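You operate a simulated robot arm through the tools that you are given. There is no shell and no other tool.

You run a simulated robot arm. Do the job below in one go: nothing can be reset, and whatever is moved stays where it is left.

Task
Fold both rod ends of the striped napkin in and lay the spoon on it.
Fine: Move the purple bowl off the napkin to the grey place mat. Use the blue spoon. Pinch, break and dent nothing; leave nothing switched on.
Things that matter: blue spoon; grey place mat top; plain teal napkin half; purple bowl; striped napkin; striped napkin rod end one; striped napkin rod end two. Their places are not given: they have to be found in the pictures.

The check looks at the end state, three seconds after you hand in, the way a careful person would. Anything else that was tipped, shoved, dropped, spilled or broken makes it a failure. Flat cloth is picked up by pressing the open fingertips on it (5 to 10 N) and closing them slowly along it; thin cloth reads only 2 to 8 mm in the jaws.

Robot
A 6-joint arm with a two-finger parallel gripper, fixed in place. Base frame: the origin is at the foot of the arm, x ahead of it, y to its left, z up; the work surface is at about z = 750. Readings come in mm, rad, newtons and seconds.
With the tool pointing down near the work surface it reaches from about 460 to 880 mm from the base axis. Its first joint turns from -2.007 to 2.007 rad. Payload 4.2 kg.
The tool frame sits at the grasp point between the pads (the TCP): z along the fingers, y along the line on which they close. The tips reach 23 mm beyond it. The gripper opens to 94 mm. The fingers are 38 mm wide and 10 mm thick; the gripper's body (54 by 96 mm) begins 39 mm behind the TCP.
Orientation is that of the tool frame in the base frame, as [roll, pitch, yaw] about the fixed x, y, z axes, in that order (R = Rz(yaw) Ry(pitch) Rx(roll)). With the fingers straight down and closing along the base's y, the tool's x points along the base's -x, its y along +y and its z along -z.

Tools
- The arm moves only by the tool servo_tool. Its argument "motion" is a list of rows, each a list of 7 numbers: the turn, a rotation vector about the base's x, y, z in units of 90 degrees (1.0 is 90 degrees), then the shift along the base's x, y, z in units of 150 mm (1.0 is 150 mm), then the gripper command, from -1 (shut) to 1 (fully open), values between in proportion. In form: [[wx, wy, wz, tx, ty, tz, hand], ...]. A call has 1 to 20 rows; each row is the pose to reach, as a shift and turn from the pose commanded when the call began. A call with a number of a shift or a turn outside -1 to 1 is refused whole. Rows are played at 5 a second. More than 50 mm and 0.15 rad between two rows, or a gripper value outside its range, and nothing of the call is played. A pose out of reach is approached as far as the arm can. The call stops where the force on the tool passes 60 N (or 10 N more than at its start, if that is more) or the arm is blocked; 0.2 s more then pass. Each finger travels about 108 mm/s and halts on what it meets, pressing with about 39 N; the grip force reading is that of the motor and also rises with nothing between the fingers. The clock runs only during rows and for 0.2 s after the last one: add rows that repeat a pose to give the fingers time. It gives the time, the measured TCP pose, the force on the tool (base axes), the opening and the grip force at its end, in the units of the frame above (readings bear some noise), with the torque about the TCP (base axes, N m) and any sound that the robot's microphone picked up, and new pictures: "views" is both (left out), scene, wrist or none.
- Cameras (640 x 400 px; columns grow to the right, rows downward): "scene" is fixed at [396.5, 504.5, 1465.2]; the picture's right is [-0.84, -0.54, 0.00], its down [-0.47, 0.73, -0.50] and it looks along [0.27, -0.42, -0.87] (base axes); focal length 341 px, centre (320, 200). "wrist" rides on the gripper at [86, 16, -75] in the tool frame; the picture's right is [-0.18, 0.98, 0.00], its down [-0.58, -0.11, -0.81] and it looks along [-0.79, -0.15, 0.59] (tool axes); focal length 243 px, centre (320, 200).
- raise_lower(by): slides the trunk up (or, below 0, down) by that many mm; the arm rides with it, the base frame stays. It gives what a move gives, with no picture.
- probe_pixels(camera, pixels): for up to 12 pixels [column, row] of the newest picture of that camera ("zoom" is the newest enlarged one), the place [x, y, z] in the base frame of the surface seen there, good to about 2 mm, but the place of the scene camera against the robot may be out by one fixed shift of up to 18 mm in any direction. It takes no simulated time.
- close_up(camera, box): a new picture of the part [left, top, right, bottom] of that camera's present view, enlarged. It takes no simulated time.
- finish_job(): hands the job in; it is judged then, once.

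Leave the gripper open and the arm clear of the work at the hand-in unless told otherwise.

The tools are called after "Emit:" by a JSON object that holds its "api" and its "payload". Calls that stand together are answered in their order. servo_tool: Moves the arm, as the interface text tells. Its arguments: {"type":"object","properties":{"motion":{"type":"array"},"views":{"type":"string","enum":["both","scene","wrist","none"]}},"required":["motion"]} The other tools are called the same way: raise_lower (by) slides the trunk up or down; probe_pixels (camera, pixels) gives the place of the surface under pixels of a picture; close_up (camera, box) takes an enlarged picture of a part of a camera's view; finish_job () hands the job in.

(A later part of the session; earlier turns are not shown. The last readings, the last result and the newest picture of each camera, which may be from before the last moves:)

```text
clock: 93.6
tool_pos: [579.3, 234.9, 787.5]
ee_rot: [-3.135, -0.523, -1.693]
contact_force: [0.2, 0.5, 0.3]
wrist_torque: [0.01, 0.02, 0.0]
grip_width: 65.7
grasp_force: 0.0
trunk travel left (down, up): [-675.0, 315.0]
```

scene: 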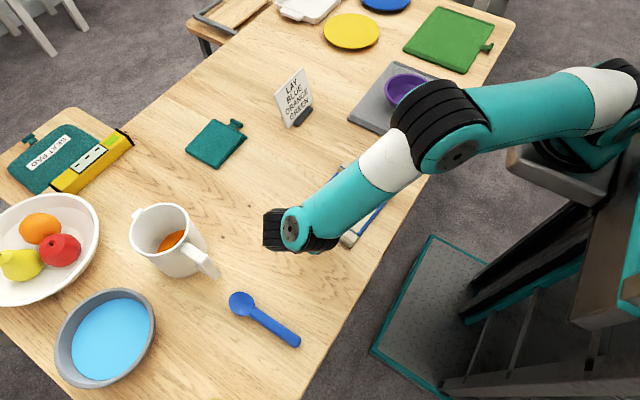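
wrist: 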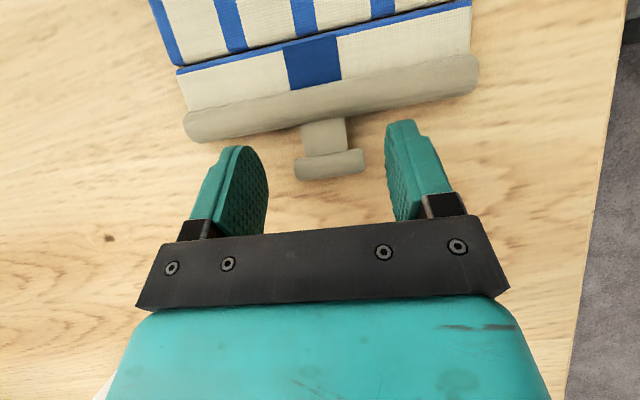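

The T is between the fingers at (330,163). I'll move the last few millimetres down and toward it.

Emit:
{"api": "servo_tool", "payload": {"motion": [[0, 0, 0, -0.008, -0.01, -0.018, 0.4], [0, 0, 0, -0.0167, -0.0193, -0.033, 0.4], [0, 0, 0, -0.0167, -0.0193, -0.033, 0.4]], "views": "wrist"}}

```text
clock: 94.4
tool_pos: [578.6, 232.0, 785.2]
ee_rot: [-3.134, -0.525, -1.696]
contact_force: [-0.7, -1.1, -0.1]
wrist_torque: [0.0, -0.01, 0.0]
grip_width: 65.6
grasp_force: 0.0
trunk travel left (down, up): [-675.0, 315.0]
```

wrist: 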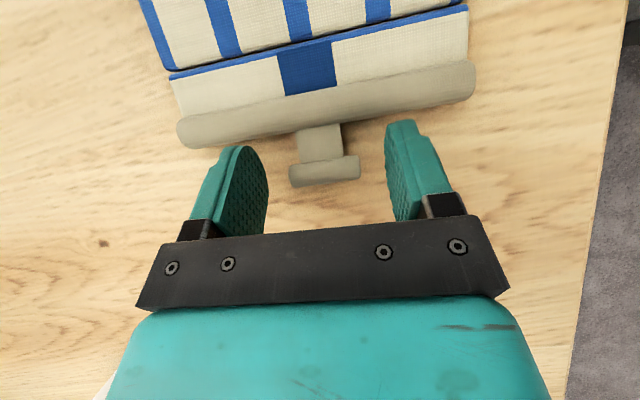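

I'll go down another 2 mm and close slowly.

Emit:
{"api": "servo_tool", "payload": {"motion": [[0, 0, 0, 0, 0, -0.015, 0.4], [0, 0, 0, 0, 0, -0.015, 0.3], [0, 0, 0, 0, 0, -0.015, 0.2], [0, 0, 0, 0, 0, -0.015, 0.1], [0, 0, 0, 0, 0, -0.015, 0.0], [0, 0, 0, 0, 0, -0.015, -0.06], [0, 0, 0, 0, 0, -0.015, -0.12], [0, 0, 0, 0, 0, -0.015, -0.2], [0, 0, 0, 0, 0, -0.015, -0.2]]}}

```text
clock: 96.4
tool_pos: [578.5, 232.6, 782.6]
ee_rot: [-3.136, -0.526, -1.694]
contact_force: [-0.1, 0.2, 0.7]
wrist_torque: [0.0, -0.02, 0.01]
grip_width: 42.2
grasp_force: 38.8
trunk travel left (down, up): [-675.0, 315.0]
```

scene: 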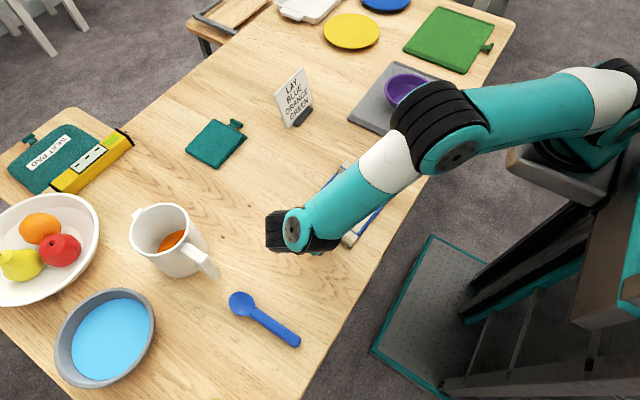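
wrist: 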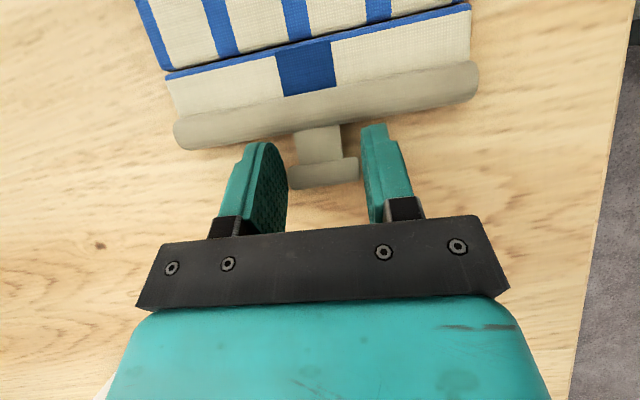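

The grip is firm. I'll turn this flap up about its hinge together with the tool, to 48° first.

Emit:
{"api": "servo_tool", "payload": {"motion": [[0, 0, 0, 0, 0, 0, -0.14], [0.0662, -0.0077, 0, -0.0023, -0.0202, 0.0436, -0.14], [0.1325, -0.0153, 0, -0.0052, -0.0448, 0.0849, -0.14], [0.1987, -0.023, 0, -0.0085, -0.0735, 0.1233, -0.14], [0.2649, -0.0307, 0, -0.0123, -0.106, 0.1584, -0.14], [0.3311, -0.0383, 0, -0.0165, -0.1421, 0.1899, -0.14], [0.3974, -0.046, 0, -0.021, -0.1812, 0.2175, -0.14], [0.4636, -0.0537, 0, -0.0258, -0.223, 0.2409, -0.14], [0.5298, -0.0613, 0, -0.0309, -0.267, 0.2597, -0.14], [0.5298, -0.0613, 0, -0.0309, -0.267, 0.2597, -0.14]]}}

```text
clock: 98.6
tool_pos: [572.9, 192.8, 820.1]
ee_rot: [-3.141, 0.314, -1.693]
contact_force: [-0.1, 0.9, -0.2]
wrist_torque: [0.04, 0.06, -0.01]
grip_width: 41.9
grasp_force: 39.0
trunk travel left (down, up): [-675.0, 315.0]
```

scene: 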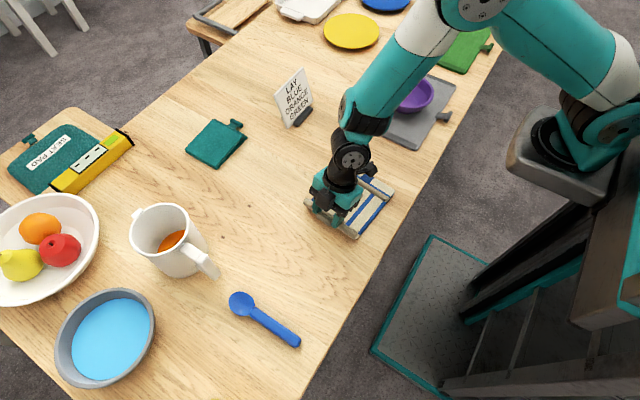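
wrist: 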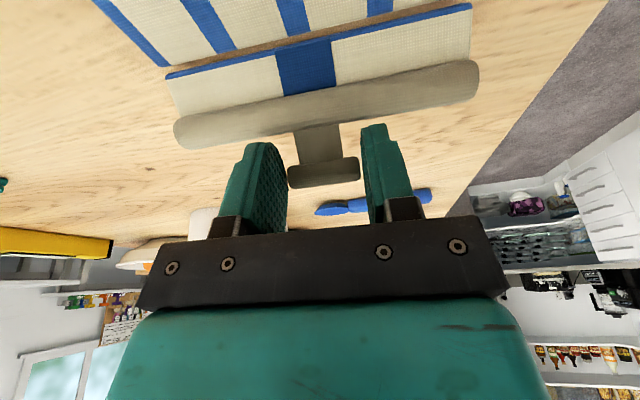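

The flap is up 48° and the panel stayed put. I'll go on to 72°.

Emit:
{"api": "servo_tool", "payload": {"motion": [[0.0662, -0.0077, 0, -0.0053, -0.0457, 0.0141, -0.14], [0.1325, -0.0153, 0, -0.0107, -0.0926, 0.0233, -0.14], [0.1987, -0.023, 0, -0.0162, -0.1402, 0.0275, -0.14], [0.2649, -0.0307, 0, -0.0218, -0.188, 0.0266, -0.14], [0.2649, -0.0307, 0, -0.0218, -0.188, 0.0266, -0.14]]}}

```text
clock: 99.8
tool_pos: [570.7, 165.8, 826.1]
ee_rot: [3.137, 0.734, -1.696]
contact_force: [0.0, 1.0, 10.0]
wrist_torque: [0.17, 0.39, -0.08]
grip_width: 42.0
grasp_force: 39.3
trunk travel left (down, up): [-675.0, 315.0]
```

scene: 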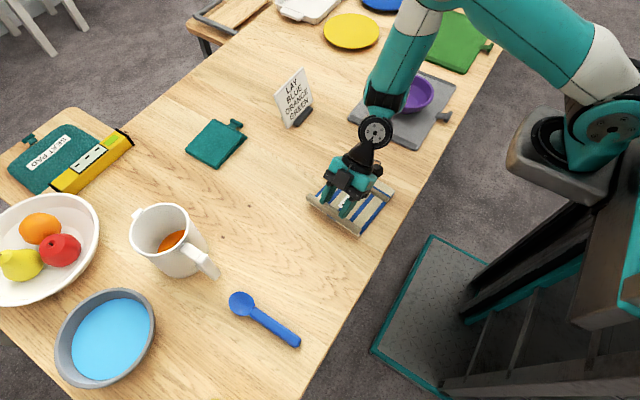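
wrist: 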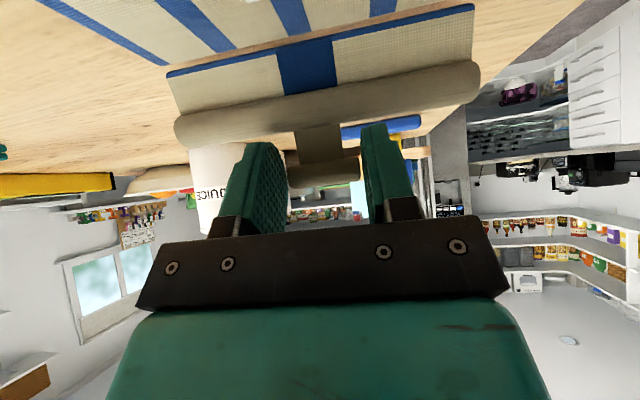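

There's 10 N upward, so I'm pressing down a bit; the flap is at 72°. I'll ease up 2 mm, release (friction should hold it), lift away, and come round upright with closed fingers on the outer side.

Emit:
{"api": "servo_tool", "payload": {"motion": [[0, 0, 0, 0, 0, 0.013, -0.14], [0, 0, 0, 0, 0, 0.013, 0.05], [0, 0, 0, 0, 0, 0.013, 0.25], [0, 0, 0, 0, 0, 0.12, 0.3], [-0.0795, 0.0092, 0, 0, 0, 0.25, 0.3], [-0.1689, 0.0195, 0, 0.006, 0.05, 0.38, 0.1], [-0.2583, 0.0299, 0, 0.014, 0.12, 0.45, -0.3], [-0.3477, 0.0402, 0, 0.024, 0.2, 0.48, -0.7], [-0.4371, 0.0506, 0, 0.034, 0.28, 0.48, -1], [-0.4639, 0.0537, 0, 0.042, 0.345, 0.48, -1], [-0.4639, 0.0537, 0, 0.042, 0.345, 0.48, -1]]}}

```text
clock: 102.2
tool_pos: [576.5, 216.4, 897.2]
ee_rot: [-3.139, -0.004, -1.694]
contact_force: [-0.5, 0.2, 1.0]
wrist_torque: [-0.05, 0.0, 0.02]
grip_width: 0.0
grasp_force: 38.7
trunk travel left (down, up): [-675.0, 315.0]
```

scene: 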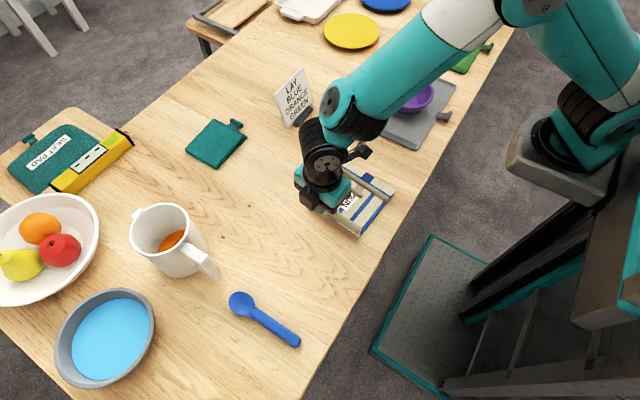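
wrist: 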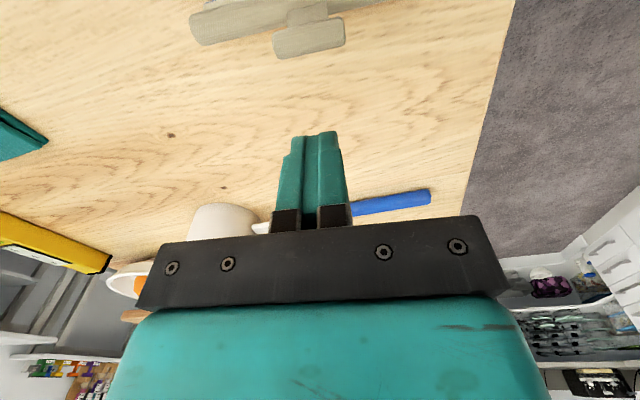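

The flap stays up. I'll probe the T and rod at the top of the wrist view.

Emit:
{"api": "probe_pixels", "payload": {"camera": "wrist", "pixels": [[310, 28], [310, 36], [310, 45], [312, 53], [305, 14], [270, 15], [205, 30], [280, 50], [343, 35]]}}

Emit:
{"api": "close_up", "payload": {"camera": "wrist", "box": [180, 0, 400, 140]}}

Emit:
{"api": "close_up", "payload": {"camera": "scene", "box": [270, 110, 420, 260]}}

```text
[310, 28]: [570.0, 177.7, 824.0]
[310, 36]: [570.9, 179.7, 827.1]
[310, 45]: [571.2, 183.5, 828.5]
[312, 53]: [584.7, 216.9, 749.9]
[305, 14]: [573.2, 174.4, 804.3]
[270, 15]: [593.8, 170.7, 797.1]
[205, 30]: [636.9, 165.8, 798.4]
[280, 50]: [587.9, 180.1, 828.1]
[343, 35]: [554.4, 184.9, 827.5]
```

```text
2.86 times, centred on (290, 70) of wrist
```

zoom: 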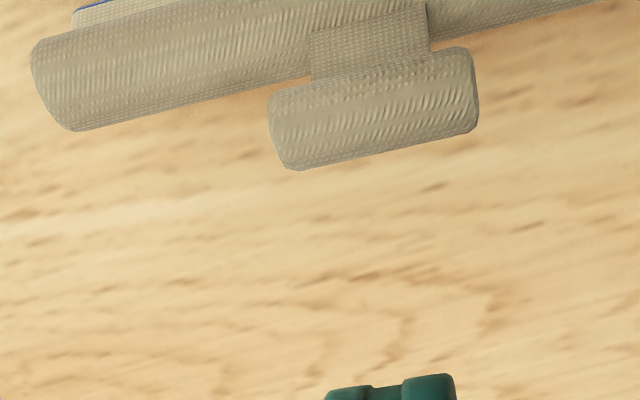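

```text
2.67 times, centred on (345, 185) of scene
```

zoom: 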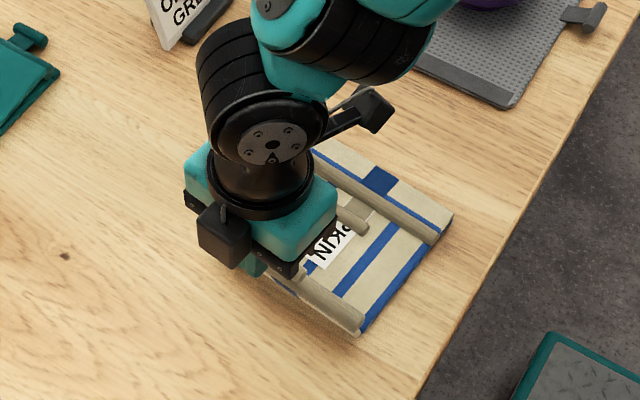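

The T's centre is at (571, 183, 821.5), leaning about 73°. My closed fingers are just outside it, so I'll lower the tips to z≈805 and push it inward about 52 mm.

Emit:
{"api": "servo_tool", "payload": {"motion": [[0, 0, 0, 0, 0, -0.15, -1], [0, 0, 0, 0, 0, -0.3, -1], [0, 0, 0, 0, 0, -0.4, -1], [0, 0, 0, 0, 0, -0.46, -1], [0, 0, 0, -0.005, -0.043, -0.46, -1], [0, 0, 0, -0.01, -0.086, -0.46, -1], [0, 0, 0, -0.015, -0.129, -0.46, -1], [0, 0, 0, -0.02, -0.172, -0.46, -1], [0, 0, 0, -0.025, -0.215, -0.46, -1], [0, 0, 0, -0.03, -0.258, -0.46, -1], [0, 0, 0, -0.035, -0.301, -0.465, -1], [0, 0, 0, -0.04, -0.344, -0.473, -1], [0, 0, 0, -0.04, -0.344, -0.473, -1]]}}

```text
clock: 105.0
tool_pos: [569.9, 162.7, 826.4]
ee_rot: [-3.139, -0.001, -1.693]
contact_force: [-1.1, -0.1, 0.3]
wrist_torque: [-0.01, -0.03, 0.01]
grip_width: 0.1
grasp_force: 39.2
trunk travel left (down, up): [-675.0, 315.0]
```

scene: 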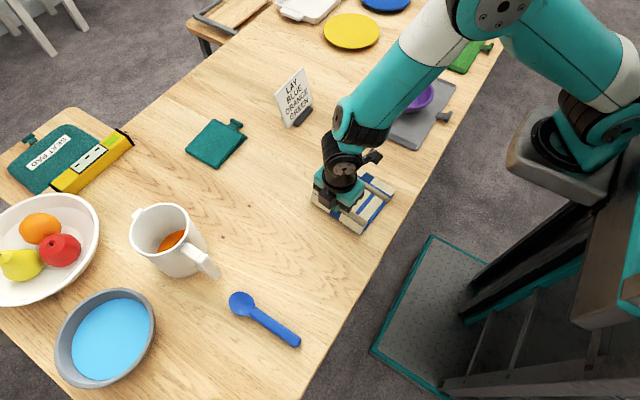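
wrist: 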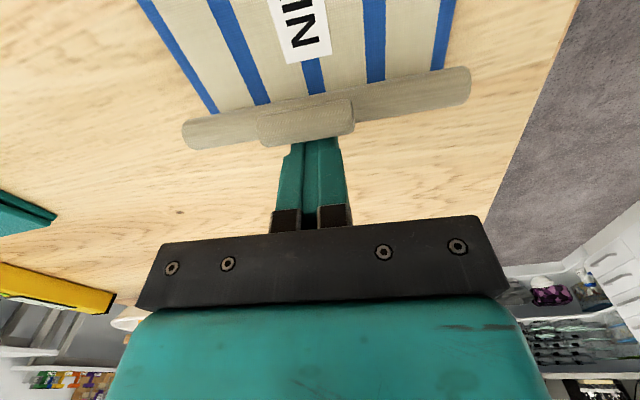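

I'll check whether the flap tipped over or the napkin slid.

Emit:
{"api": "probe_pixels", "payload": {"camera": "wrist", "pixels": [[300, 110], [300, 118], [302, 126], [303, 138], [430, 80], [430, 95], [210, 125], [210, 140], [310, 60], [310, 85], [225, 80], [440, 40]]}}

Emit:
{"api": "close_up", "payload": {"camera": "scene", "box": [280, 120, 420, 260]}}

```text
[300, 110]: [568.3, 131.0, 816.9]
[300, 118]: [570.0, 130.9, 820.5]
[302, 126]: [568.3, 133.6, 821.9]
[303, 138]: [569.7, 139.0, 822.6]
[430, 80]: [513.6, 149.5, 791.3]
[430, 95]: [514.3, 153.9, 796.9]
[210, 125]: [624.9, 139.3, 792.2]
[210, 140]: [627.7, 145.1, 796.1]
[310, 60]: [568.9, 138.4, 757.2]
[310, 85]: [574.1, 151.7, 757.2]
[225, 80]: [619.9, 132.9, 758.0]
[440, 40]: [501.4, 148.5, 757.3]
```

```text
2.86 times, centred on (350, 190) of scene
```

zoom: 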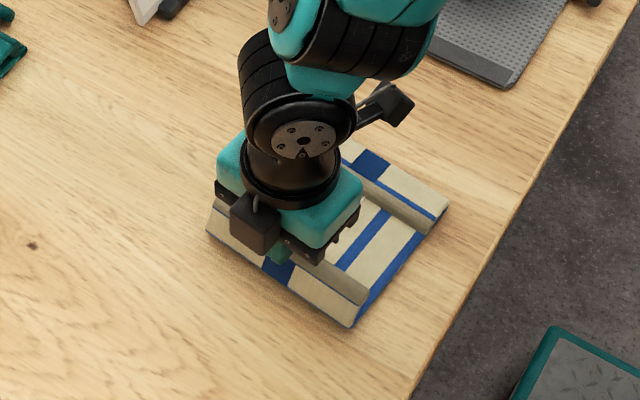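

It tipped inward to about 115°. Now I'll lift over it and press the T down gently from above.

Emit:
{"api": "servo_tool", "payload": {"motion": [[0, 0, 0, 0, 0, 0.13, -1], [0, 0, 0, 0, 0, 0.27, -1], [0, 0, 0, -0.012, -0.1, 0.27, -1], [0, 0, 0, -0.024, -0.2, 0.27, -1], [0, 0, 0, -0.0345, -0.298, 0.27, -1], [0, 0, 0, -0.0345, -0.298, 0.18, -1], [0, 0, 0, -0.0345, -0.298, 0.1, -1], [0, 0, 0, -0.0345, -0.298, 0.05, -1], [0, 0, 0, -0.0345, -0.298, 0.01, -1], [0, 0, 0, -0.0345, -0.298, -0.03, -1], [0, 0, 0, -0.0345, -0.298, -0.07, -1], [0, 0, 0, -0.0345, -0.298, -0.1, -1], [0, 0, 0, -0.0345, -0.298, -0.12, -1], [0, 0, 0, -0.0345, -0.298, -0.12, -1]]}}

```text
clock: 108.0
tool_pos: [564.0, 119.6, 808.7]
ee_rot: [-3.14, -0.002, -1.693]
contact_force: [-0.9, 0.0, -0.4]
wrist_torque: [0.03, 0.04, 0.01]
grip_width: 0.2
grasp_force: 38.9
trunk travel left (down, up): [-675.0, 315.0]
```

scene: 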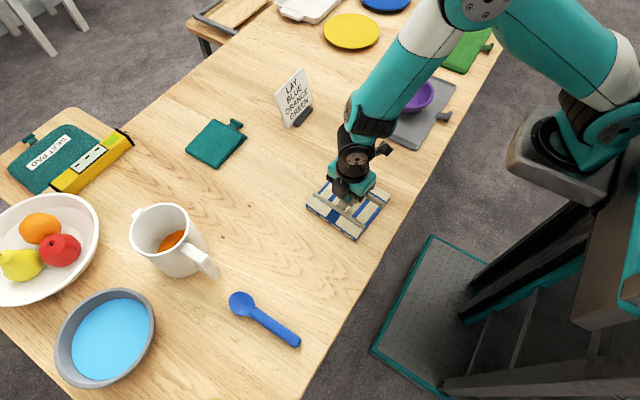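
wrist: 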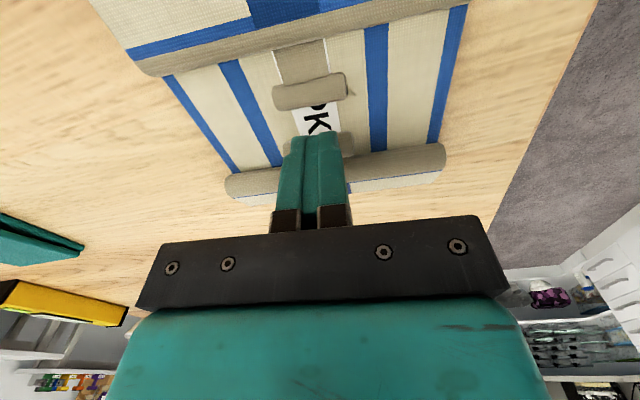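

It's closing well. I'll press further in small steps to about tip z 771.

Emit:
{"api": "servo_tool", "payload": {"motion": [[0, 0, 0, 0, 0, -0.015, -1], [0, 0, 0, 0, 0, -0.03, -1], [0, 0, 0, 0, 0, -0.045, -1], [0, 0, 0, 0, 0, -0.06, -1], [0, 0, 0, 0, 0, -0.072, -1], [0, 0, 0, 0, 0, -0.08, -1], [0, 0, 0, 0, 0, -0.08, -1]], "views": "none"}}

Emit:
{"api": "servo_tool", "payload": {"motion": [[0, 0, 0, 0, 0, -0.01, -1], [0, 0, 0, 0, 0, -0.02, -1], [0, 0, 0, 0, 0, -0.02, -1]], "views": "wrist"}}

```text
clock: 109.6
tool_pos: [565.6, 121.9, 796.3]
ee_rot: [-3.14, 0.0, -1.694]
contact_force: [0.4, 0.7, 0.5]
wrist_torque: [0.03, -0.02, 0.0]
grip_width: 0.0
grasp_force: 38.9
trunk travel left (down, up): [-675.0, 315.0]
```

```text
clock: 110.4
tool_pos: [565.3, 120.1, 793.8]
ee_rot: [-3.139, -0.003, -1.692]
contact_force: [-0.1, 0.3, 0.0]
wrist_torque: [-0.01, 0.0, -0.01]
grip_width: 0.2
grasp_force: 39.4
trunk travel left (down, up): [-675.0, 315.0]
```

wrist: 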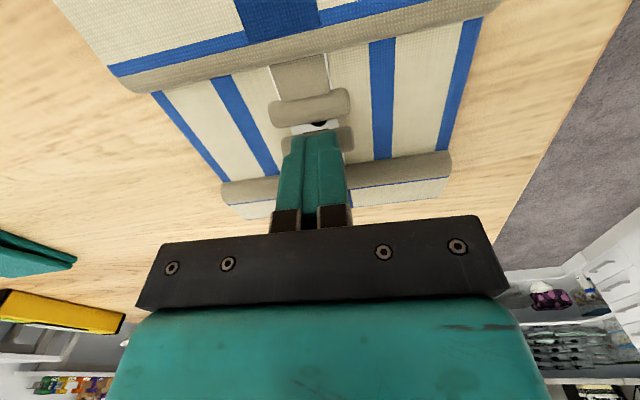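

Now I'll lift off and survey the folded napkin.

Emit:
{"api": "servo_tool", "payload": {"motion": [[0, 0, 0, 0, 0, 0.1, -1], [0, 0, 0, 0, -0.1, 0.3, -1], [0, 0, 0, 0, -0.3, 0.5, -1], [0, 0, 0, 0, -0.5, 0.7, -1], [0, 0, 0, 0, -0.7, 0.85, -1], [0, 0, 0, 0, -0.85, 0.98, -1], [0, 0, 0, 0, -0.85, 0.98, -1]]}}

Emit:
{"api": "close_up", "payload": {"camera": "wrist", "box": [220, 0, 440, 150]}}

Emit:
{"api": "close_up", "payload": {"camera": "scene", "box": [280, 130, 420, 260]}}

```text
clock: 112.0
tool_pos: [565.3, -7.0, 939.8]
ee_rot: [-3.14, -0.002, -1.693]
contact_force: [0.0, 0.5, -0.8]
wrist_torque: [-0.01, -0.01, 0.0]
grip_width: 0.1
grasp_force: 38.6
trunk travel left (down, up): [-675.0, 315.0]
```

scene: 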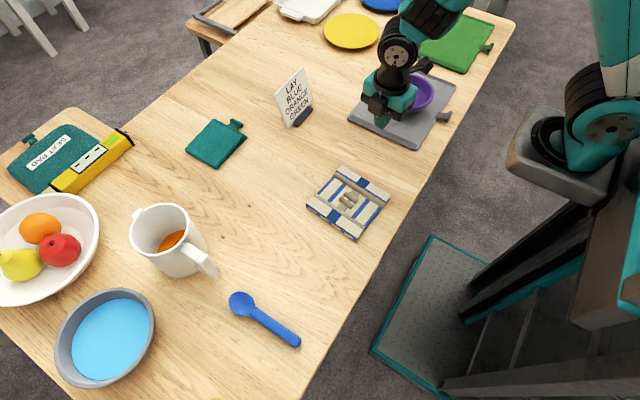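
wrist: 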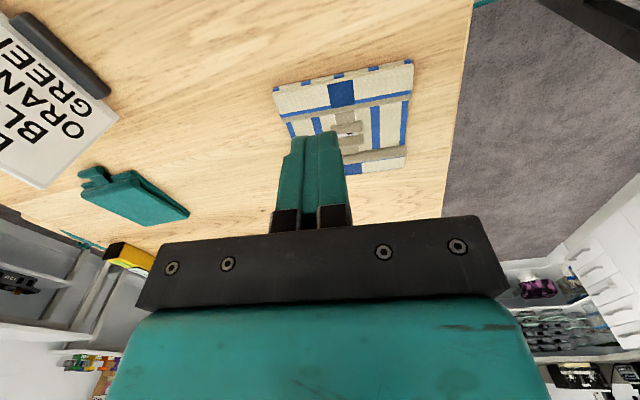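

```text
2.67 times, centred on (330, 75) of wrist
```

zoom: 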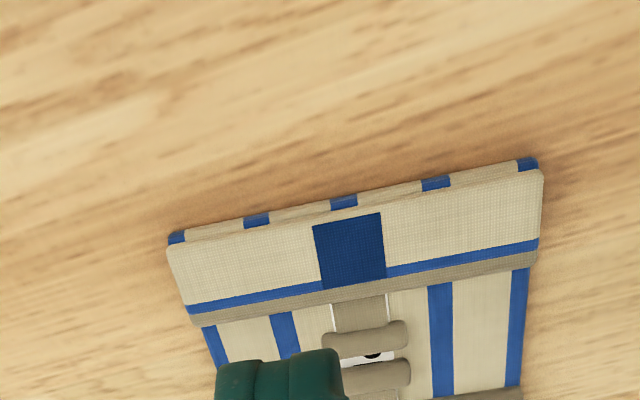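

```text
3.08 times, centred on (350, 195) of scene
```

zoom: 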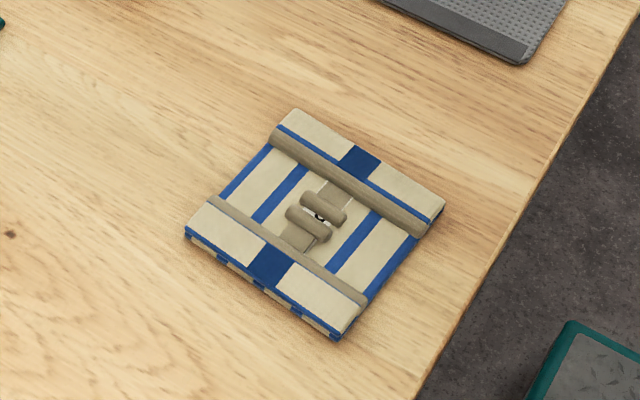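

Both rod ends are folded in. I'll probe the folded surfaces and the spoon.

Emit:
{"api": "probe_pixels", "payload": {"camera": "zoom", "pixels": [[310, 125], [350, 150], [360, 190], [300, 150], [400, 215], [323, 208], [308, 225], [240, 220], [260, 265], [330, 305], [280, 285], [270, 190]]}}

Emit:
{"api": "probe_pixels", "payload": {"camera": "scene", "pixels": [[240, 302], [232, 296], [249, 310], [255, 311], [260, 314], [270, 321], [280, 329], [290, 337], [298, 344], [296, 338], [288, 340], [244, 296]]}}

Emit:
{"api": "close_up", "payload": {"camera": "scene", "box": [210, 270, 320, 360]}}

```text
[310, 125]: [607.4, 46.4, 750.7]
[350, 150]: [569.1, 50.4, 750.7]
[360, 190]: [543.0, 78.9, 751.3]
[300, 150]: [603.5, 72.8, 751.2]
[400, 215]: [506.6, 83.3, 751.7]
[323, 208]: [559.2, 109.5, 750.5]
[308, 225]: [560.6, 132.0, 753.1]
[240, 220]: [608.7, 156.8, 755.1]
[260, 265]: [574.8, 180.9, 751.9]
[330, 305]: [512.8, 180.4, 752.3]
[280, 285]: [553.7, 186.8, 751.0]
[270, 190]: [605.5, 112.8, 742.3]
```

```text
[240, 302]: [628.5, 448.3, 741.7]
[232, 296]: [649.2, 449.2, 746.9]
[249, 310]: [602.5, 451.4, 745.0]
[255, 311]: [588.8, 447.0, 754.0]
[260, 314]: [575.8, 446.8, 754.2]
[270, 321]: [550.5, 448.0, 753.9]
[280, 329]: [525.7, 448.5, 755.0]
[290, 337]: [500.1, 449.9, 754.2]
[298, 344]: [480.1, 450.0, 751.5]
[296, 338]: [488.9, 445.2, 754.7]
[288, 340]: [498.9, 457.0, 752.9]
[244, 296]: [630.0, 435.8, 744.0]
```

```text
4.44 times, centred on (265, 315) of scene
```

zoom: 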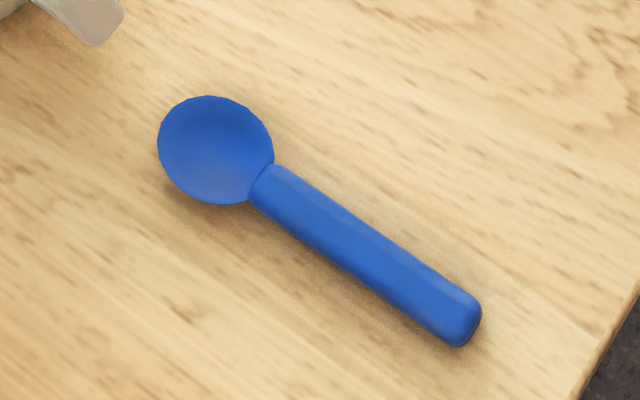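

The folded surfaces are all flat at about z 768–771. The spoon lies along x at y≈448, handle x 476–600, top at about z 770. I'll travel there while turning the tool back so it closes along y.

Emit:
{"api": "servo_tool", "payload": {"motion": [[0, 0, -0.06, 0, 0.1, 0, -0.8], [0, 0, -0.12, 0, 0.22, 0, -0.5], [0, 0, -0.18, 0, 0.35, 0, -0.2], [0, 0, -0.24, 0, 0.5, 0, 0.0], [0, 0, -0.3, 0, 0.65, 0, 0.1], [0, 0, -0.36, 0, 0.8, 0, 0.1], [0, 0, -0.42, 0, 0.92, 0, 0.1], [0, 0, -0.461, 0, 1, 0, 0.1]], "views": "none"}}

Emit:
{"api": "servo_tool", "payload": {"motion": [[0, 0, -0.06, 0, 0.1, 0, 0.1], [0, 0, -0.12, 0, 0.22, 0, 0.1], [0, 0, -0.18, 0, 0.35, 0, 0.1], [0, 0, -0.24, 0, 0.5, 0, 0.1], [0, 0, -0.3, 0, 0.65, 0, 0.1], [0, 0, -0.36, 0, 0.8, 0, 0.1], [0, 0, -0.42, 0, 0.92, 0, 0.1], [0, 0, -0.461, 0, 1, 0, 0.1]], "views": "none"}}

Emit:
{"api": "servo_tool", "payload": {"motion": [[0, 0, 0, -0.03, 0.12, 0, 0.1], [0, 0, 0, -0.08, 0.25, 0, 0.1], [0, 0, 0, -0.13, 0.37, 0, 0.1], [0, 0, 0, -0.18, 0.5, 0, 0.1], [0, 0, 0, -0.23, 0.63, 0, 0.1], [0, 0, 0, -0.28, 0.75, 0, 0.1], [0, 0, 0, -0.33, 0.87, 0, 0.1], [0, 0, 0, -0.33, 0.95, 0, 0.1], [0, 0, 0, -0.33, 0.95, 0, 0.1]]}}

```text
clock: 113.8
tool_pos: [565.9, 144.3, 940.7]
ee_rot: [-3.14, -0.001, -2.42]
contact_force: [-0.9, 0.1, -0.1]
wrist_torque: [-0.03, 0.03, 0.01]
grip_width: 51.8
grasp_force: 0.0
trunk travel left (down, up): [-675.0, 315.0]
```

```text
clock: 115.6
tool_pos: [564.6, 293.1, 942.0]
ee_rot: [-3.141, -0.001, 3.141]
contact_force: [0.1, -0.5, 0.4]
wrist_torque: [0.02, -0.02, 0.0]
grip_width: 51.7
grasp_force: 0.2
trunk travel left (down, up): [-675.0, 315.0]
```

```text
clock: 117.6
tool_pos: [516.9, 434.6, 940.5]
ee_rot: [-3.14, -0.001, -3.14]
contact_force: [0.6, 0.0, 0.0]
wrist_torque: [-0.01, -0.02, -0.02]
grip_width: 51.5
grasp_force: 0.1
trunk travel left (down, up): [-675.0, 315.0]
```

scene: 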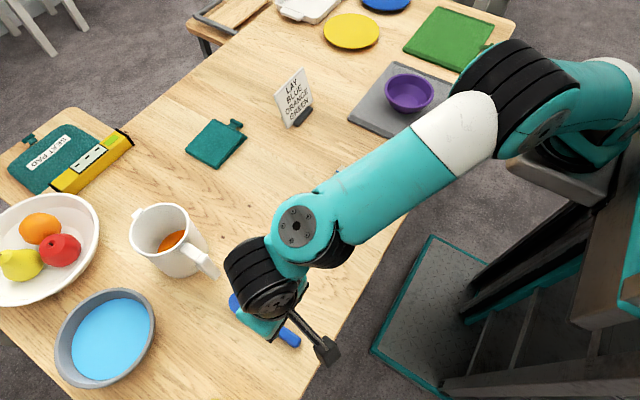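
wrist: 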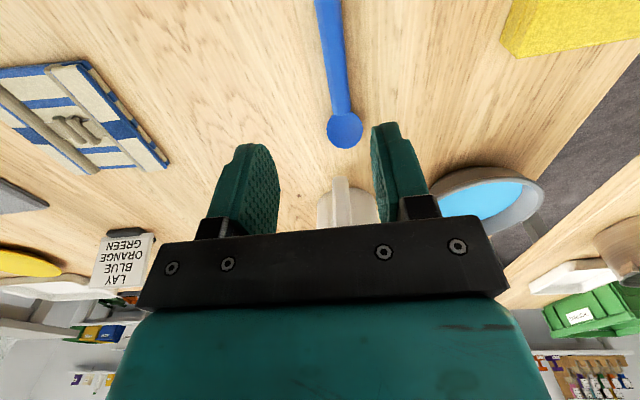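

The spoon is in the wrist view (330–345, 0–148). I'll enlarge and probe its handle.

Emit:
{"api": "close_up", "payload": {"camera": "wrist", "box": [260, 0, 420, 160]}}

Emit:
{"api": "probe_pixels", "payload": {"camera": "wrist", "pixels": [[328, 5], [322, 30], [330, 30], [338, 30], [326, 60], [334, 60], [342, 60], [331, 95], [339, 95], [347, 95], [345, 125], [345, 145]]}}

```text
2.50 times, centred on (340, 80) of wrist
```

zoom: 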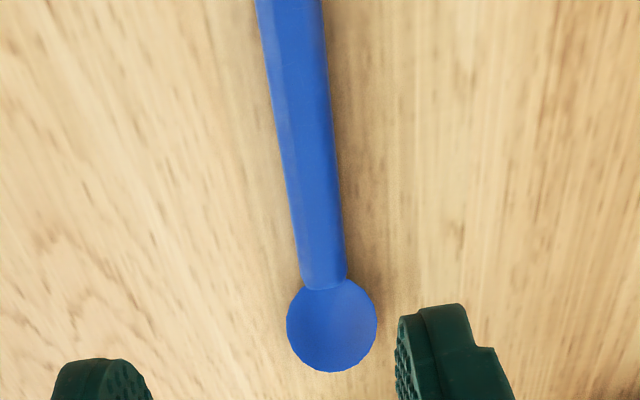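

```text
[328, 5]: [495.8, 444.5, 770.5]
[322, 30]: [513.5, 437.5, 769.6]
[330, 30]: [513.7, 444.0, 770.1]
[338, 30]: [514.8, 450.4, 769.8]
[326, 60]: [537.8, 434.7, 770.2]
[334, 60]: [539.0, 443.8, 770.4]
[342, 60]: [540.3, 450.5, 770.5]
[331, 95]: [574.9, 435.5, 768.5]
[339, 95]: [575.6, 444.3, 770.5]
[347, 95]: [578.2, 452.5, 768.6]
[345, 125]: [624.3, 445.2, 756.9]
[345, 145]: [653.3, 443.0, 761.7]
```

The handle runs along x with its centre at y 444, its top at z 770, and about 18 mm wide. I'll go above x 555 and then down around it.

Emit:
{"api": "servo_tool", "payload": {"motion": [[0, 0, 0, 0.06, 0.015, -0.12, 0.1], [0, 0, 0, 0.12, 0.03, -0.25, 0.1], [0, 0, 0, 0.18, 0.045, -0.38, 0.1], [0, 0, 0, 0.253, 0.063, -0.5, 0.1], [0, 0, 0, 0.253, 0.063, -0.62, 0.1], [0, 0, 0, 0.253, 0.063, -0.737, 0.1], [0, 0, 0, 0.253, 0.063, -0.737, 0.1]]}}

```text
clock: 119.2
tool_pos: [553.8, 444.2, 830.0]
ee_rot: [-3.14, -0.002, -3.141]
contact_force: [-0.8, 0.0, 0.3]
wrist_torque: [0.01, -0.01, -0.02]
grip_width: 52.0
grasp_force: 0.0
trunk travel left (down, up): [-675.0, 315.0]
```

scene: 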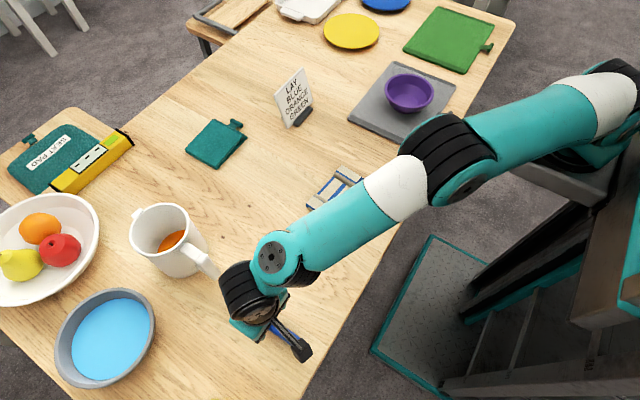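
wrist: 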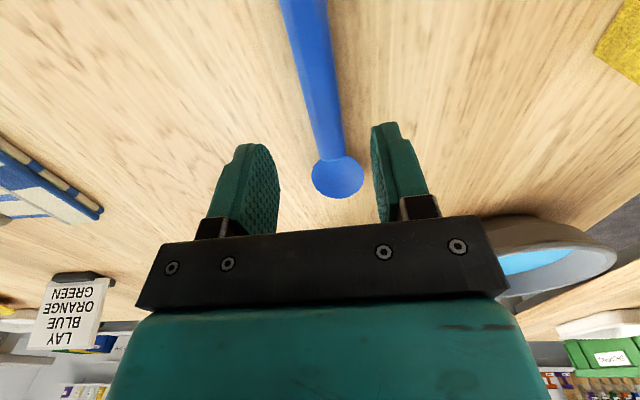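

I'll check clearance to the mug handle, then go down.

Emit:
{"api": "probe_pixels", "payload": {"camera": "scene", "pixels": [[222, 272], [228, 290], [232, 325], [214, 272], [208, 268], [245, 270]]}}

Emit:
{"api": "servo_tool", "payload": {"motion": [[0, 0, 0, 0, 0, -0.1, 0.1], [0, 0, 0, 0, 0, -0.2, 0.1], [0, 0, 0, 0, 0, -0.28, 0.1], [0, 0, 0, 0, 0, -0.33, 0.1], [0, 0, 0, 0, 0, -0.353, 0.1], [0, 0, 0, 0, 0, -0.353, 0.1]]}}

```text
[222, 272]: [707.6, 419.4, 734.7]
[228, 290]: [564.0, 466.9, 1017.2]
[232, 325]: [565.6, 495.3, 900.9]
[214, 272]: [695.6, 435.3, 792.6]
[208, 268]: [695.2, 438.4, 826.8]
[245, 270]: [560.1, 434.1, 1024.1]
```

```text
clock: 120.6
tool_pos: [555.3, 444.2, 777.8]
ee_rot: [-3.139, -0.002, -3.139]
contact_force: [0.7, 0.6, 0.1]
wrist_torque: [0.0, -0.04, 0.0]
grip_width: 51.7
grasp_force: 0.2
trunk travel left (down, up): [-675.0, 315.0]
```

scene: 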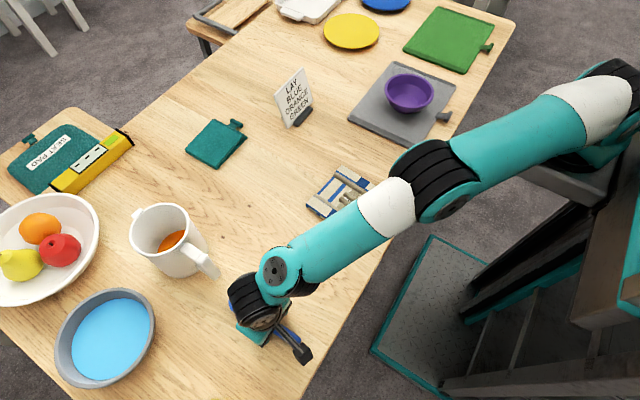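
wrist: 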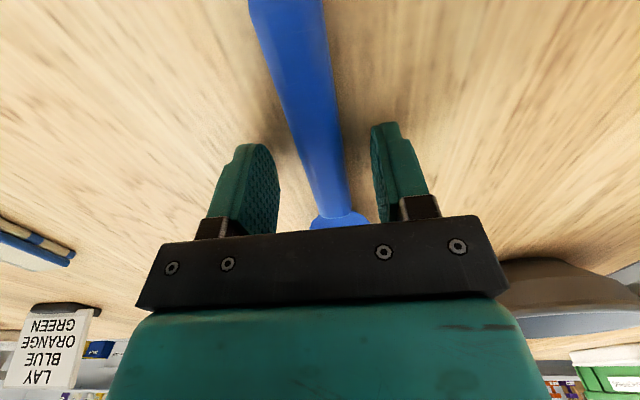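

The handle is between the pads. I'll close slowly on it.

Emit:
{"api": "servo_tool", "payload": {"motion": [[0, 0, 0, 0, 0, 0, 0.0], [0, 0, 0, 0, 0, 0, -0.1], [0, 0, 0, 0, 0, 0, -0.2], [0, 0, 0, 0, 0, 0, -0.3], [0, 0, 0, 0, 0, 0, -0.4], [0, 0, 0, 0, 0, 0, -0.5], [0, 0, 0, 0, 0, 0, -0.6], [0, 0, 0, 0, 0, 0, -0.75], [0, 0, 0, 0, 0, 0, -0.9], [0, 0, 0, 0, 0, 0, -0.9]], "views": "wrist"}}

```text
clock: 122.8
tool_pos: [554.9, 444.4, 777.8]
ee_rot: [-3.139, -0.003, -3.141]
contact_force: [-0.3, 0.1, 0.8]
wrist_torque: [0.0, 0.0, -0.02]
grip_width: 20.7
grasp_force: 39.1
trunk travel left (down, up): [-675.0, 315.0]
```

wrist: 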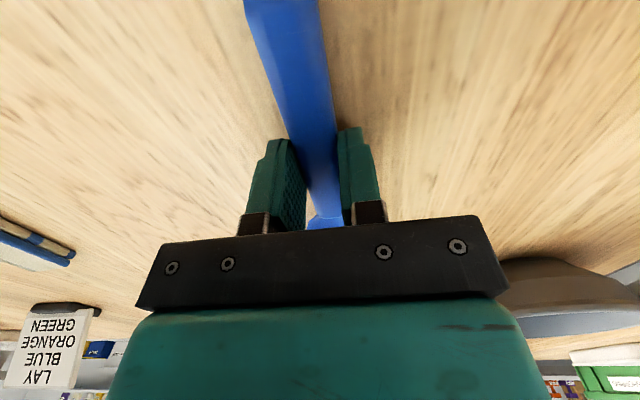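

The handle is held (20.7 mm, 39 N). I'll lift it straight up.

Emit:
{"api": "servo_tool", "payload": {"motion": [[0, 0, 0, 0, 0, 0.04, -0.9], [0, 0, 0, 0, 0, 0.1, -0.9], [0, 0, 0, 0, 0, 0.2, -0.9], [0, 0, 0, 0, 0, 0.32, -0.9], [0, 0, 0, 0, 0, 0.46, -0.9], [0, 0, 0, 0, 0, 0.6, -0.9], [0, 0, 0, 0, 0, 0.75, -0.9], [0, 0, 0, 0, 0, 0.9, -0.9], [0, 0, 0, 0, 0, 0.9, -0.9]]}}

```text
clock: 124.8
tool_pos: [552.8, 443.5, 910.9]
ee_rot: [-3.139, -0.001, -3.14]
contact_force: [-0.1, 0.4, -0.4]
wrist_torque: [0.02, 0.01, 0.01]
grip_width: 20.5
grasp_force: 38.7
trunk travel left (down, up): [-675.0, 315.0]
```

scene: 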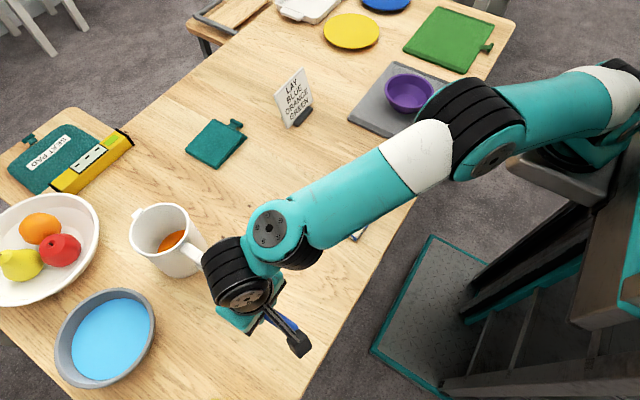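
wrist: 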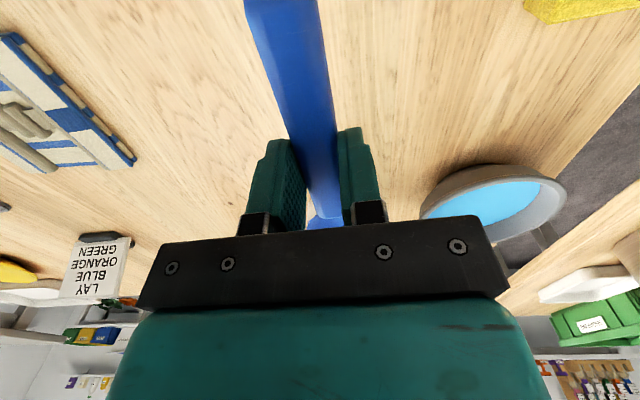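

The spoon is in the grip. The napkin shows at the left of the wrist view, so I'll probe its edges here.

Emit:
{"api": "probe_pixels", "payload": {"camera": "wrist", "pixels": [[12, 36], [60, 85], [90, 118], [130, 160], [105, 165], [60, 166], [35, 168], [30, 120], [8, 100], [20, 135], [85, 125], [50, 155]]}}

Emit:
{"api": "close_up", "payload": {"camera": "wrist", "box": [0, 20, 160, 180]}}

```text
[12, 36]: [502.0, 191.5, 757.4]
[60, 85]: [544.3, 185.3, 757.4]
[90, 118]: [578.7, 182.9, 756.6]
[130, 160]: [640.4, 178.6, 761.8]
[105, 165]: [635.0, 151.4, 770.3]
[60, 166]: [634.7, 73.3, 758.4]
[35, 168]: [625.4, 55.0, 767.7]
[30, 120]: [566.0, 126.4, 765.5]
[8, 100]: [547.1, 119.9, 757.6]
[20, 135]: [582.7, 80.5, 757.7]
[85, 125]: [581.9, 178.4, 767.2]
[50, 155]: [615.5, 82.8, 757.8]
```

```text
2.50 times, centred on (80, 100) of wrist
```

zoom: 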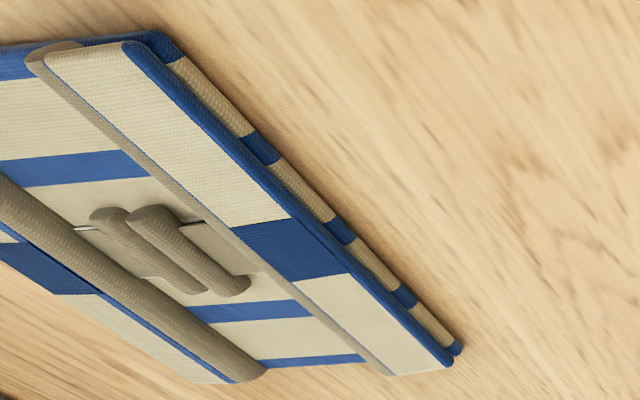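

The napkin's centre is about (562.5, 109.5), and its surface is at about z 768. I'll carry the spoon toward it, then turn it about +39° so it lies along the napkin's diagonal and stays wholly on it.

Emit:
{"api": "servo_tool", "payload": {"motion": [[0, 0, 0, 0, -0.08, 0, -0.9], [0, 0, 0, 0, -0.2, 0, -0.9], [0, 0, 0, 0, -0.34, 0, -0.9], [0, 0, 0, 0, -0.48, 0, -0.9], [0, 0, 0, 0, -0.62, 0, -0.9], [0, 0, 0, 0, -0.76, 0, -0.9], [0, 0, 0, 0, -0.9, 0, -0.9], [0, 0, 0, 0, -1, 0, -0.9]], "views": "none"}}

Emit:
{"api": "servo_tool", "payload": {"motion": [[0, 0, 0.04, 0, -0.1, 0, -0.9], [0, 0, 0.09, 0, -0.22, 0, -0.9], [0, 0, 0.15, 0, -0.35, 0, -0.9], [0, 0, 0.21, 0, -0.48, 0, -0.9], [0, 0, 0.27, 0, -0.62, 0, -0.9], [0, 0, 0.33, 0, -0.76, 0, -0.9], [0, 0, 0.39, 0, -0.9, 0, -0.9], [0, 0, 0.437, 0, -1, 0, -0.9], [0, 0, 0.437, 0, -1, 0, -0.9]]}}

```text
clock: 126.6
tool_pos: [553.1, 295.4, 912.1]
ee_rot: [-3.14, -0.003, -3.141]
contact_force: [-0.4, -0.7, 0.8]
wrist_torque: [-0.03, 0.03, 0.0]
grip_width: 20.9
grasp_force: 39.4
trunk travel left (down, up): [-675.0, 315.0]
```

```text
clock: 128.6
tool_pos: [553.1, 142.9, 912.7]
ee_rot: [-3.14, -0.002, -2.453]
contact_force: [-0.8, 0.9, 1.0]
wrist_torque: [-0.01, 0.0, 0.03]
grip_width: 20.9
grasp_force: 39.3
trunk travel left (down, up): [-675.0, 315.0]
```

scene: 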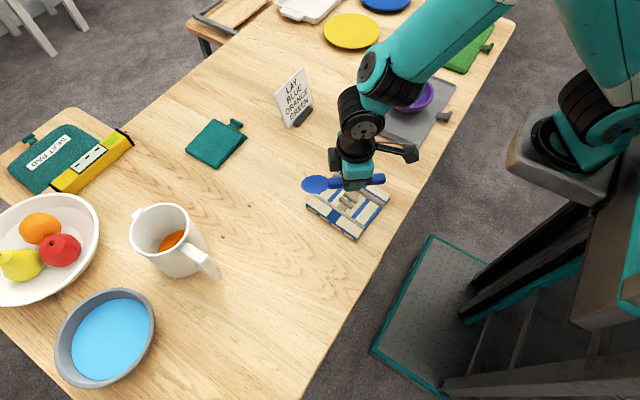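
wrist: 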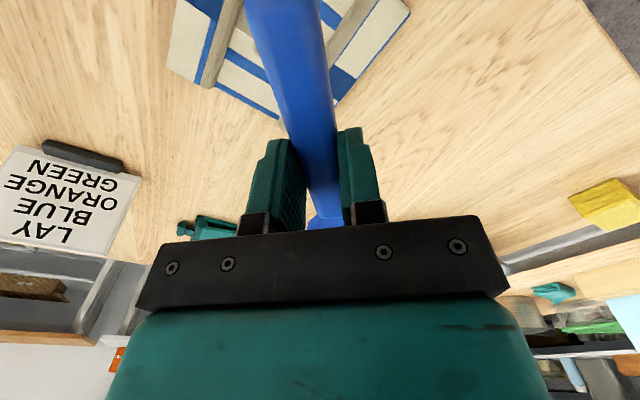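

The spoon is over the napkin diagonally. I'll probe the visible napkin corners to refine the centre.

Emit:
{"api": "probe_pixels", "payload": {"camera": "wrist", "pixels": [[278, 112], [338, 98], [405, 12], [172, 66], [212, 82], [200, 60], [345, 55], [365, 20], [250, 95], [240, 40]]}}

Emit:
{"api": "close_up", "payload": {"camera": "wrist", "box": [150, 0, 430, 140]}}

```text
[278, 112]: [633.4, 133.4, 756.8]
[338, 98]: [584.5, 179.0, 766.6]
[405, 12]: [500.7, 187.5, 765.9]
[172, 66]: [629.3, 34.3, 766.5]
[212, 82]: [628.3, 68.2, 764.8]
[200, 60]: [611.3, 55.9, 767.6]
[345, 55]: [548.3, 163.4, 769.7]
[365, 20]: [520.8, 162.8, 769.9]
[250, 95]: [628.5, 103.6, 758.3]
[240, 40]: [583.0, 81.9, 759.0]
```

```text
2.29 times, centred on (290, 70) of wrist
```

zoom: 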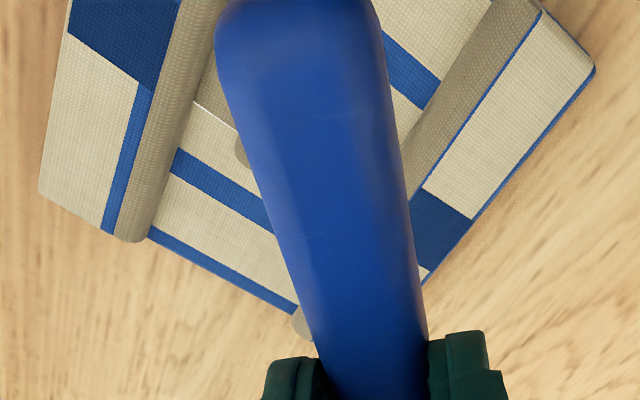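

The centre is confirmed near (564, 111) and the rod tops are at z≈770. I'll move over the target and lower to about 17 mm above.

Emit:
{"api": "servo_tool", "payload": {"motion": [[0, 0, 0, 0.006, -0.09, -0.03, -0.9], [0, 0, 0, 0.012, -0.18, -0.08, -0.9], [0, 0, 0, 0.019, -0.26, -0.16, -0.9], [0, 0, 0, 0.019, -0.26, -0.28, -0.9], [0, 0, 0, 0.019, -0.26, -0.4, -0.9], [0, 0, 0, 0.019, -0.26, -0.51, -0.9], [0, 0, 0, 0.019, -0.26, -0.6, -0.9], [0, 0, 0, 0.019, -0.26, -0.651, -0.9], [0, 0, 0, 0.019, -0.26, -0.651, -0.9]]}}

```text
clock: 130.6
tool_pos: [557.2, 105.9, 813.0]
ee_rot: [-3.14, -0.003, -2.455]
contact_force: [-0.3, -0.1, -0.4]
wrist_torque: [-0.03, -0.02, 0.0]
grip_width: 20.7
grasp_force: 39.0
trunk travel left (down, up): [-675.0, 315.0]
```

scene: 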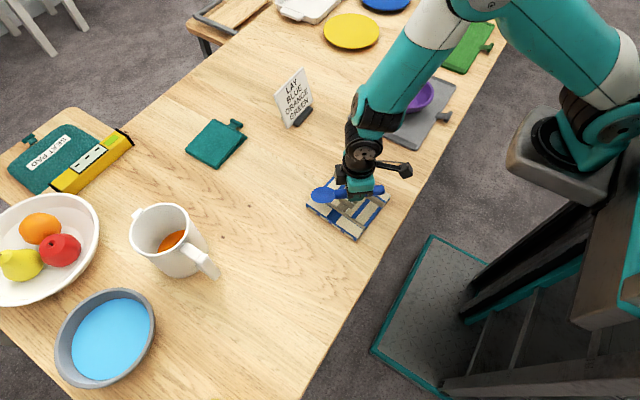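
wrist: 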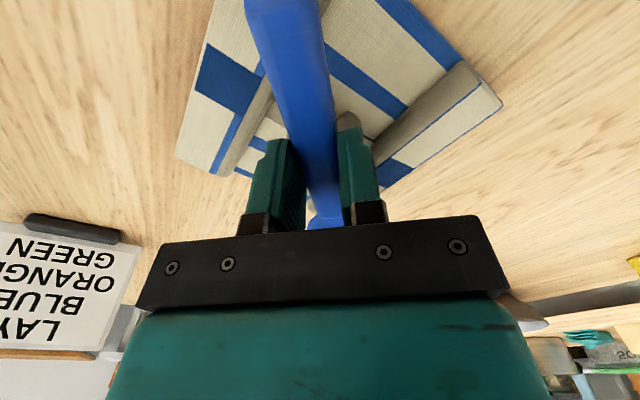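

It's well placed above the napkin. I'll lower in small steps and watch the force.

Emit:
{"api": "servo_tool", "payload": {"motion": [[0, 0, 0, 0, 0, -0.02, -0.9], [0, 0, 0, 0, 0, -0.04, -0.9], [0, 0, 0, 0, 0, -0.06, -0.9], [0, 0, 0, 0, 0, -0.075, -0.9], [0, 0, 0, 0, 0, -0.075, -0.9]], "views": "none"}}

Emit:
{"api": "servo_tool", "payload": {"motion": [[0, 0, 0, 0, 0, -0.007, -0.9], [0, 0, 0, 0, 0, -0.014, -0.9], [0, 0, 0, 0, 0, -0.014, -0.9]], "views": "none"}}

```text
clock: 131.8
tool_pos: [556.2, 106.3, 804.4]
ee_rot: [-3.139, -0.002, -2.457]
contact_force: [0.7, -0.7, -0.6]
wrist_torque: [-0.05, 0.02, 0.01]
grip_width: 20.6
grasp_force: 39.1
trunk travel left (down, up): [-675.0, 315.0]
```

```text
clock: 132.6
tool_pos: [557.1, 104.3, 801.2]
ee_rot: [-3.139, -0.002, -2.455]
contact_force: [0.4, 0.6, -1.4]
wrist_torque: [0.01, -0.01, 0.0]
grip_width: 20.6
grasp_force: 39.1
trunk travel left (down, up): [-675.0, 315.0]
```

Emit:
{"api": "servo_tool", "payload": {"motion": [[0, 0, 0, 0, 0, -0.007, -0.9], [0, 0, 0, 0, 0, -0.013, -0.9], [0, 0, 0, 0, 0, -0.013, -0.9]], "views": "none"}}

Emit:
{"api": "servo_tool", "payload": {"motion": [[0, 0, 0, 0, 0, -0.007, -0.9], [0, 0, 0, 0, 0, -0.007, -0.9]], "views": "both"}}

```text
clock: 133.4
tool_pos: [557.5, 105.0, 800.0]
ee_rot: [-3.139, -0.001, -2.455]
contact_force: [-0.4, 0.0, 0.3]
wrist_torque: [-0.01, -0.02, 0.01]
grip_width: 20.6
grasp_force: 38.6
trunk travel left (down, up): [-675.0, 315.0]
```

```text
clock: 134.0
tool_pos: [555.8, 106.1, 797.1]
ee_rot: [-3.14, -0.002, -2.454]
contact_force: [0.4, -0.1, 0.0]
wrist_torque: [0.01, -0.02, 0.02]
grip_width: 20.8
grasp_force: 38.7
trunk travel left (down, up): [-675.0, 315.0]
```

scene: 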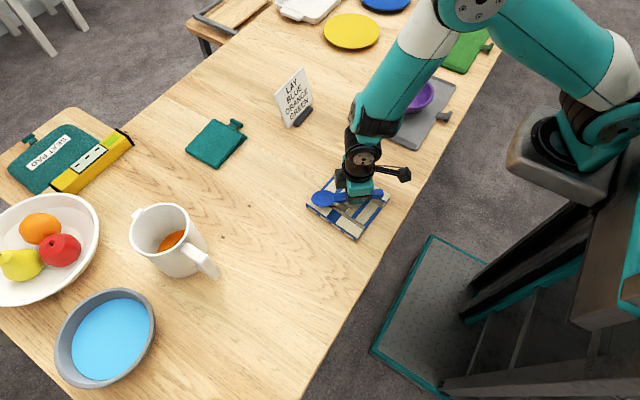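
wrist: 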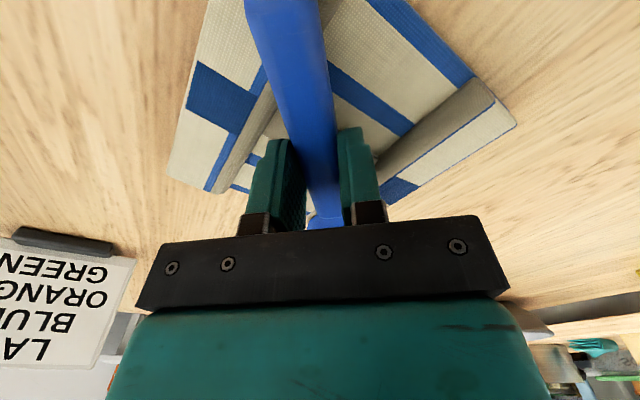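

No contact yet at TCP 797. I'll keep going in 1 mm steps.

Emit:
{"api": "servo_tool", "payload": {"motion": [[0, 0, 0, 0, 0, -0.007, -0.9], [0, 0, 0, 0, 0, -0.007, -0.9]], "views": "none"}}

Emit:
{"api": "servo_tool", "payload": {"motion": [[0, 0, 0, 0, 0, -0.007, -0.9], [0, 0, 0, 0, 0, -0.007, -0.9]], "views": "none"}}

```text
clock: 134.6
tool_pos: [556.8, 105.4, 796.3]
ee_rot: [-3.141, -0.002, -2.456]
contact_force: [-0.3, 0.6, -1.2]
wrist_torque: [0.01, 0.02, -0.01]
grip_width: 20.8
grasp_force: 38.5
trunk travel left (down, up): [-675.0, 315.0]
```

```text
clock: 135.2
tool_pos: [556.1, 106.4, 796.2]
ee_rot: [-3.139, -0.002, -2.457]
contact_force: [-0.4, 0.6, -0.2]
wrist_torque: [0.0, -0.03, -0.02]
grip_width: 20.9
grasp_force: 39.2
trunk travel left (down, up): [-675.0, 315.0]
```

Emit:
{"api": "servo_tool", "payload": {"motion": [[0, 0, 0, 0, 0, -0.007, -0.9], [0, 0, 0, 0, 0, -0.007, -0.9]], "views": "none"}}

Emit:
{"api": "servo_tool", "payload": {"motion": [[0, 0, 0, 0, 0, -0.007, -0.9], [0, 0, 0, 0, 0, -0.007, -0.9]], "views": "none"}}

```text
clock: 135.8
tool_pos: [556.7, 105.1, 795.8]
ee_rot: [-3.139, -0.001, -2.456]
contact_force: [-0.8, 2.1, 11.0]
wrist_torque: [-0.34, 0.46, -0.08]
grip_width: 20.5
grasp_force: 39.1
trunk travel left (down, up): [-675.0, 315.0]
```

```text
clock: 136.4
tool_pos: [556.7, 105.2, 794.0]
ee_rot: [-3.139, 0.001, -2.457]
contact_force: [1.3, -0.4, 21.7]
wrist_torque: [-0.73, 0.74, 0.04]
grip_width: 20.9
grasp_force: 38.6
trunk travel left (down, up): [-675.0, 315.0]
```

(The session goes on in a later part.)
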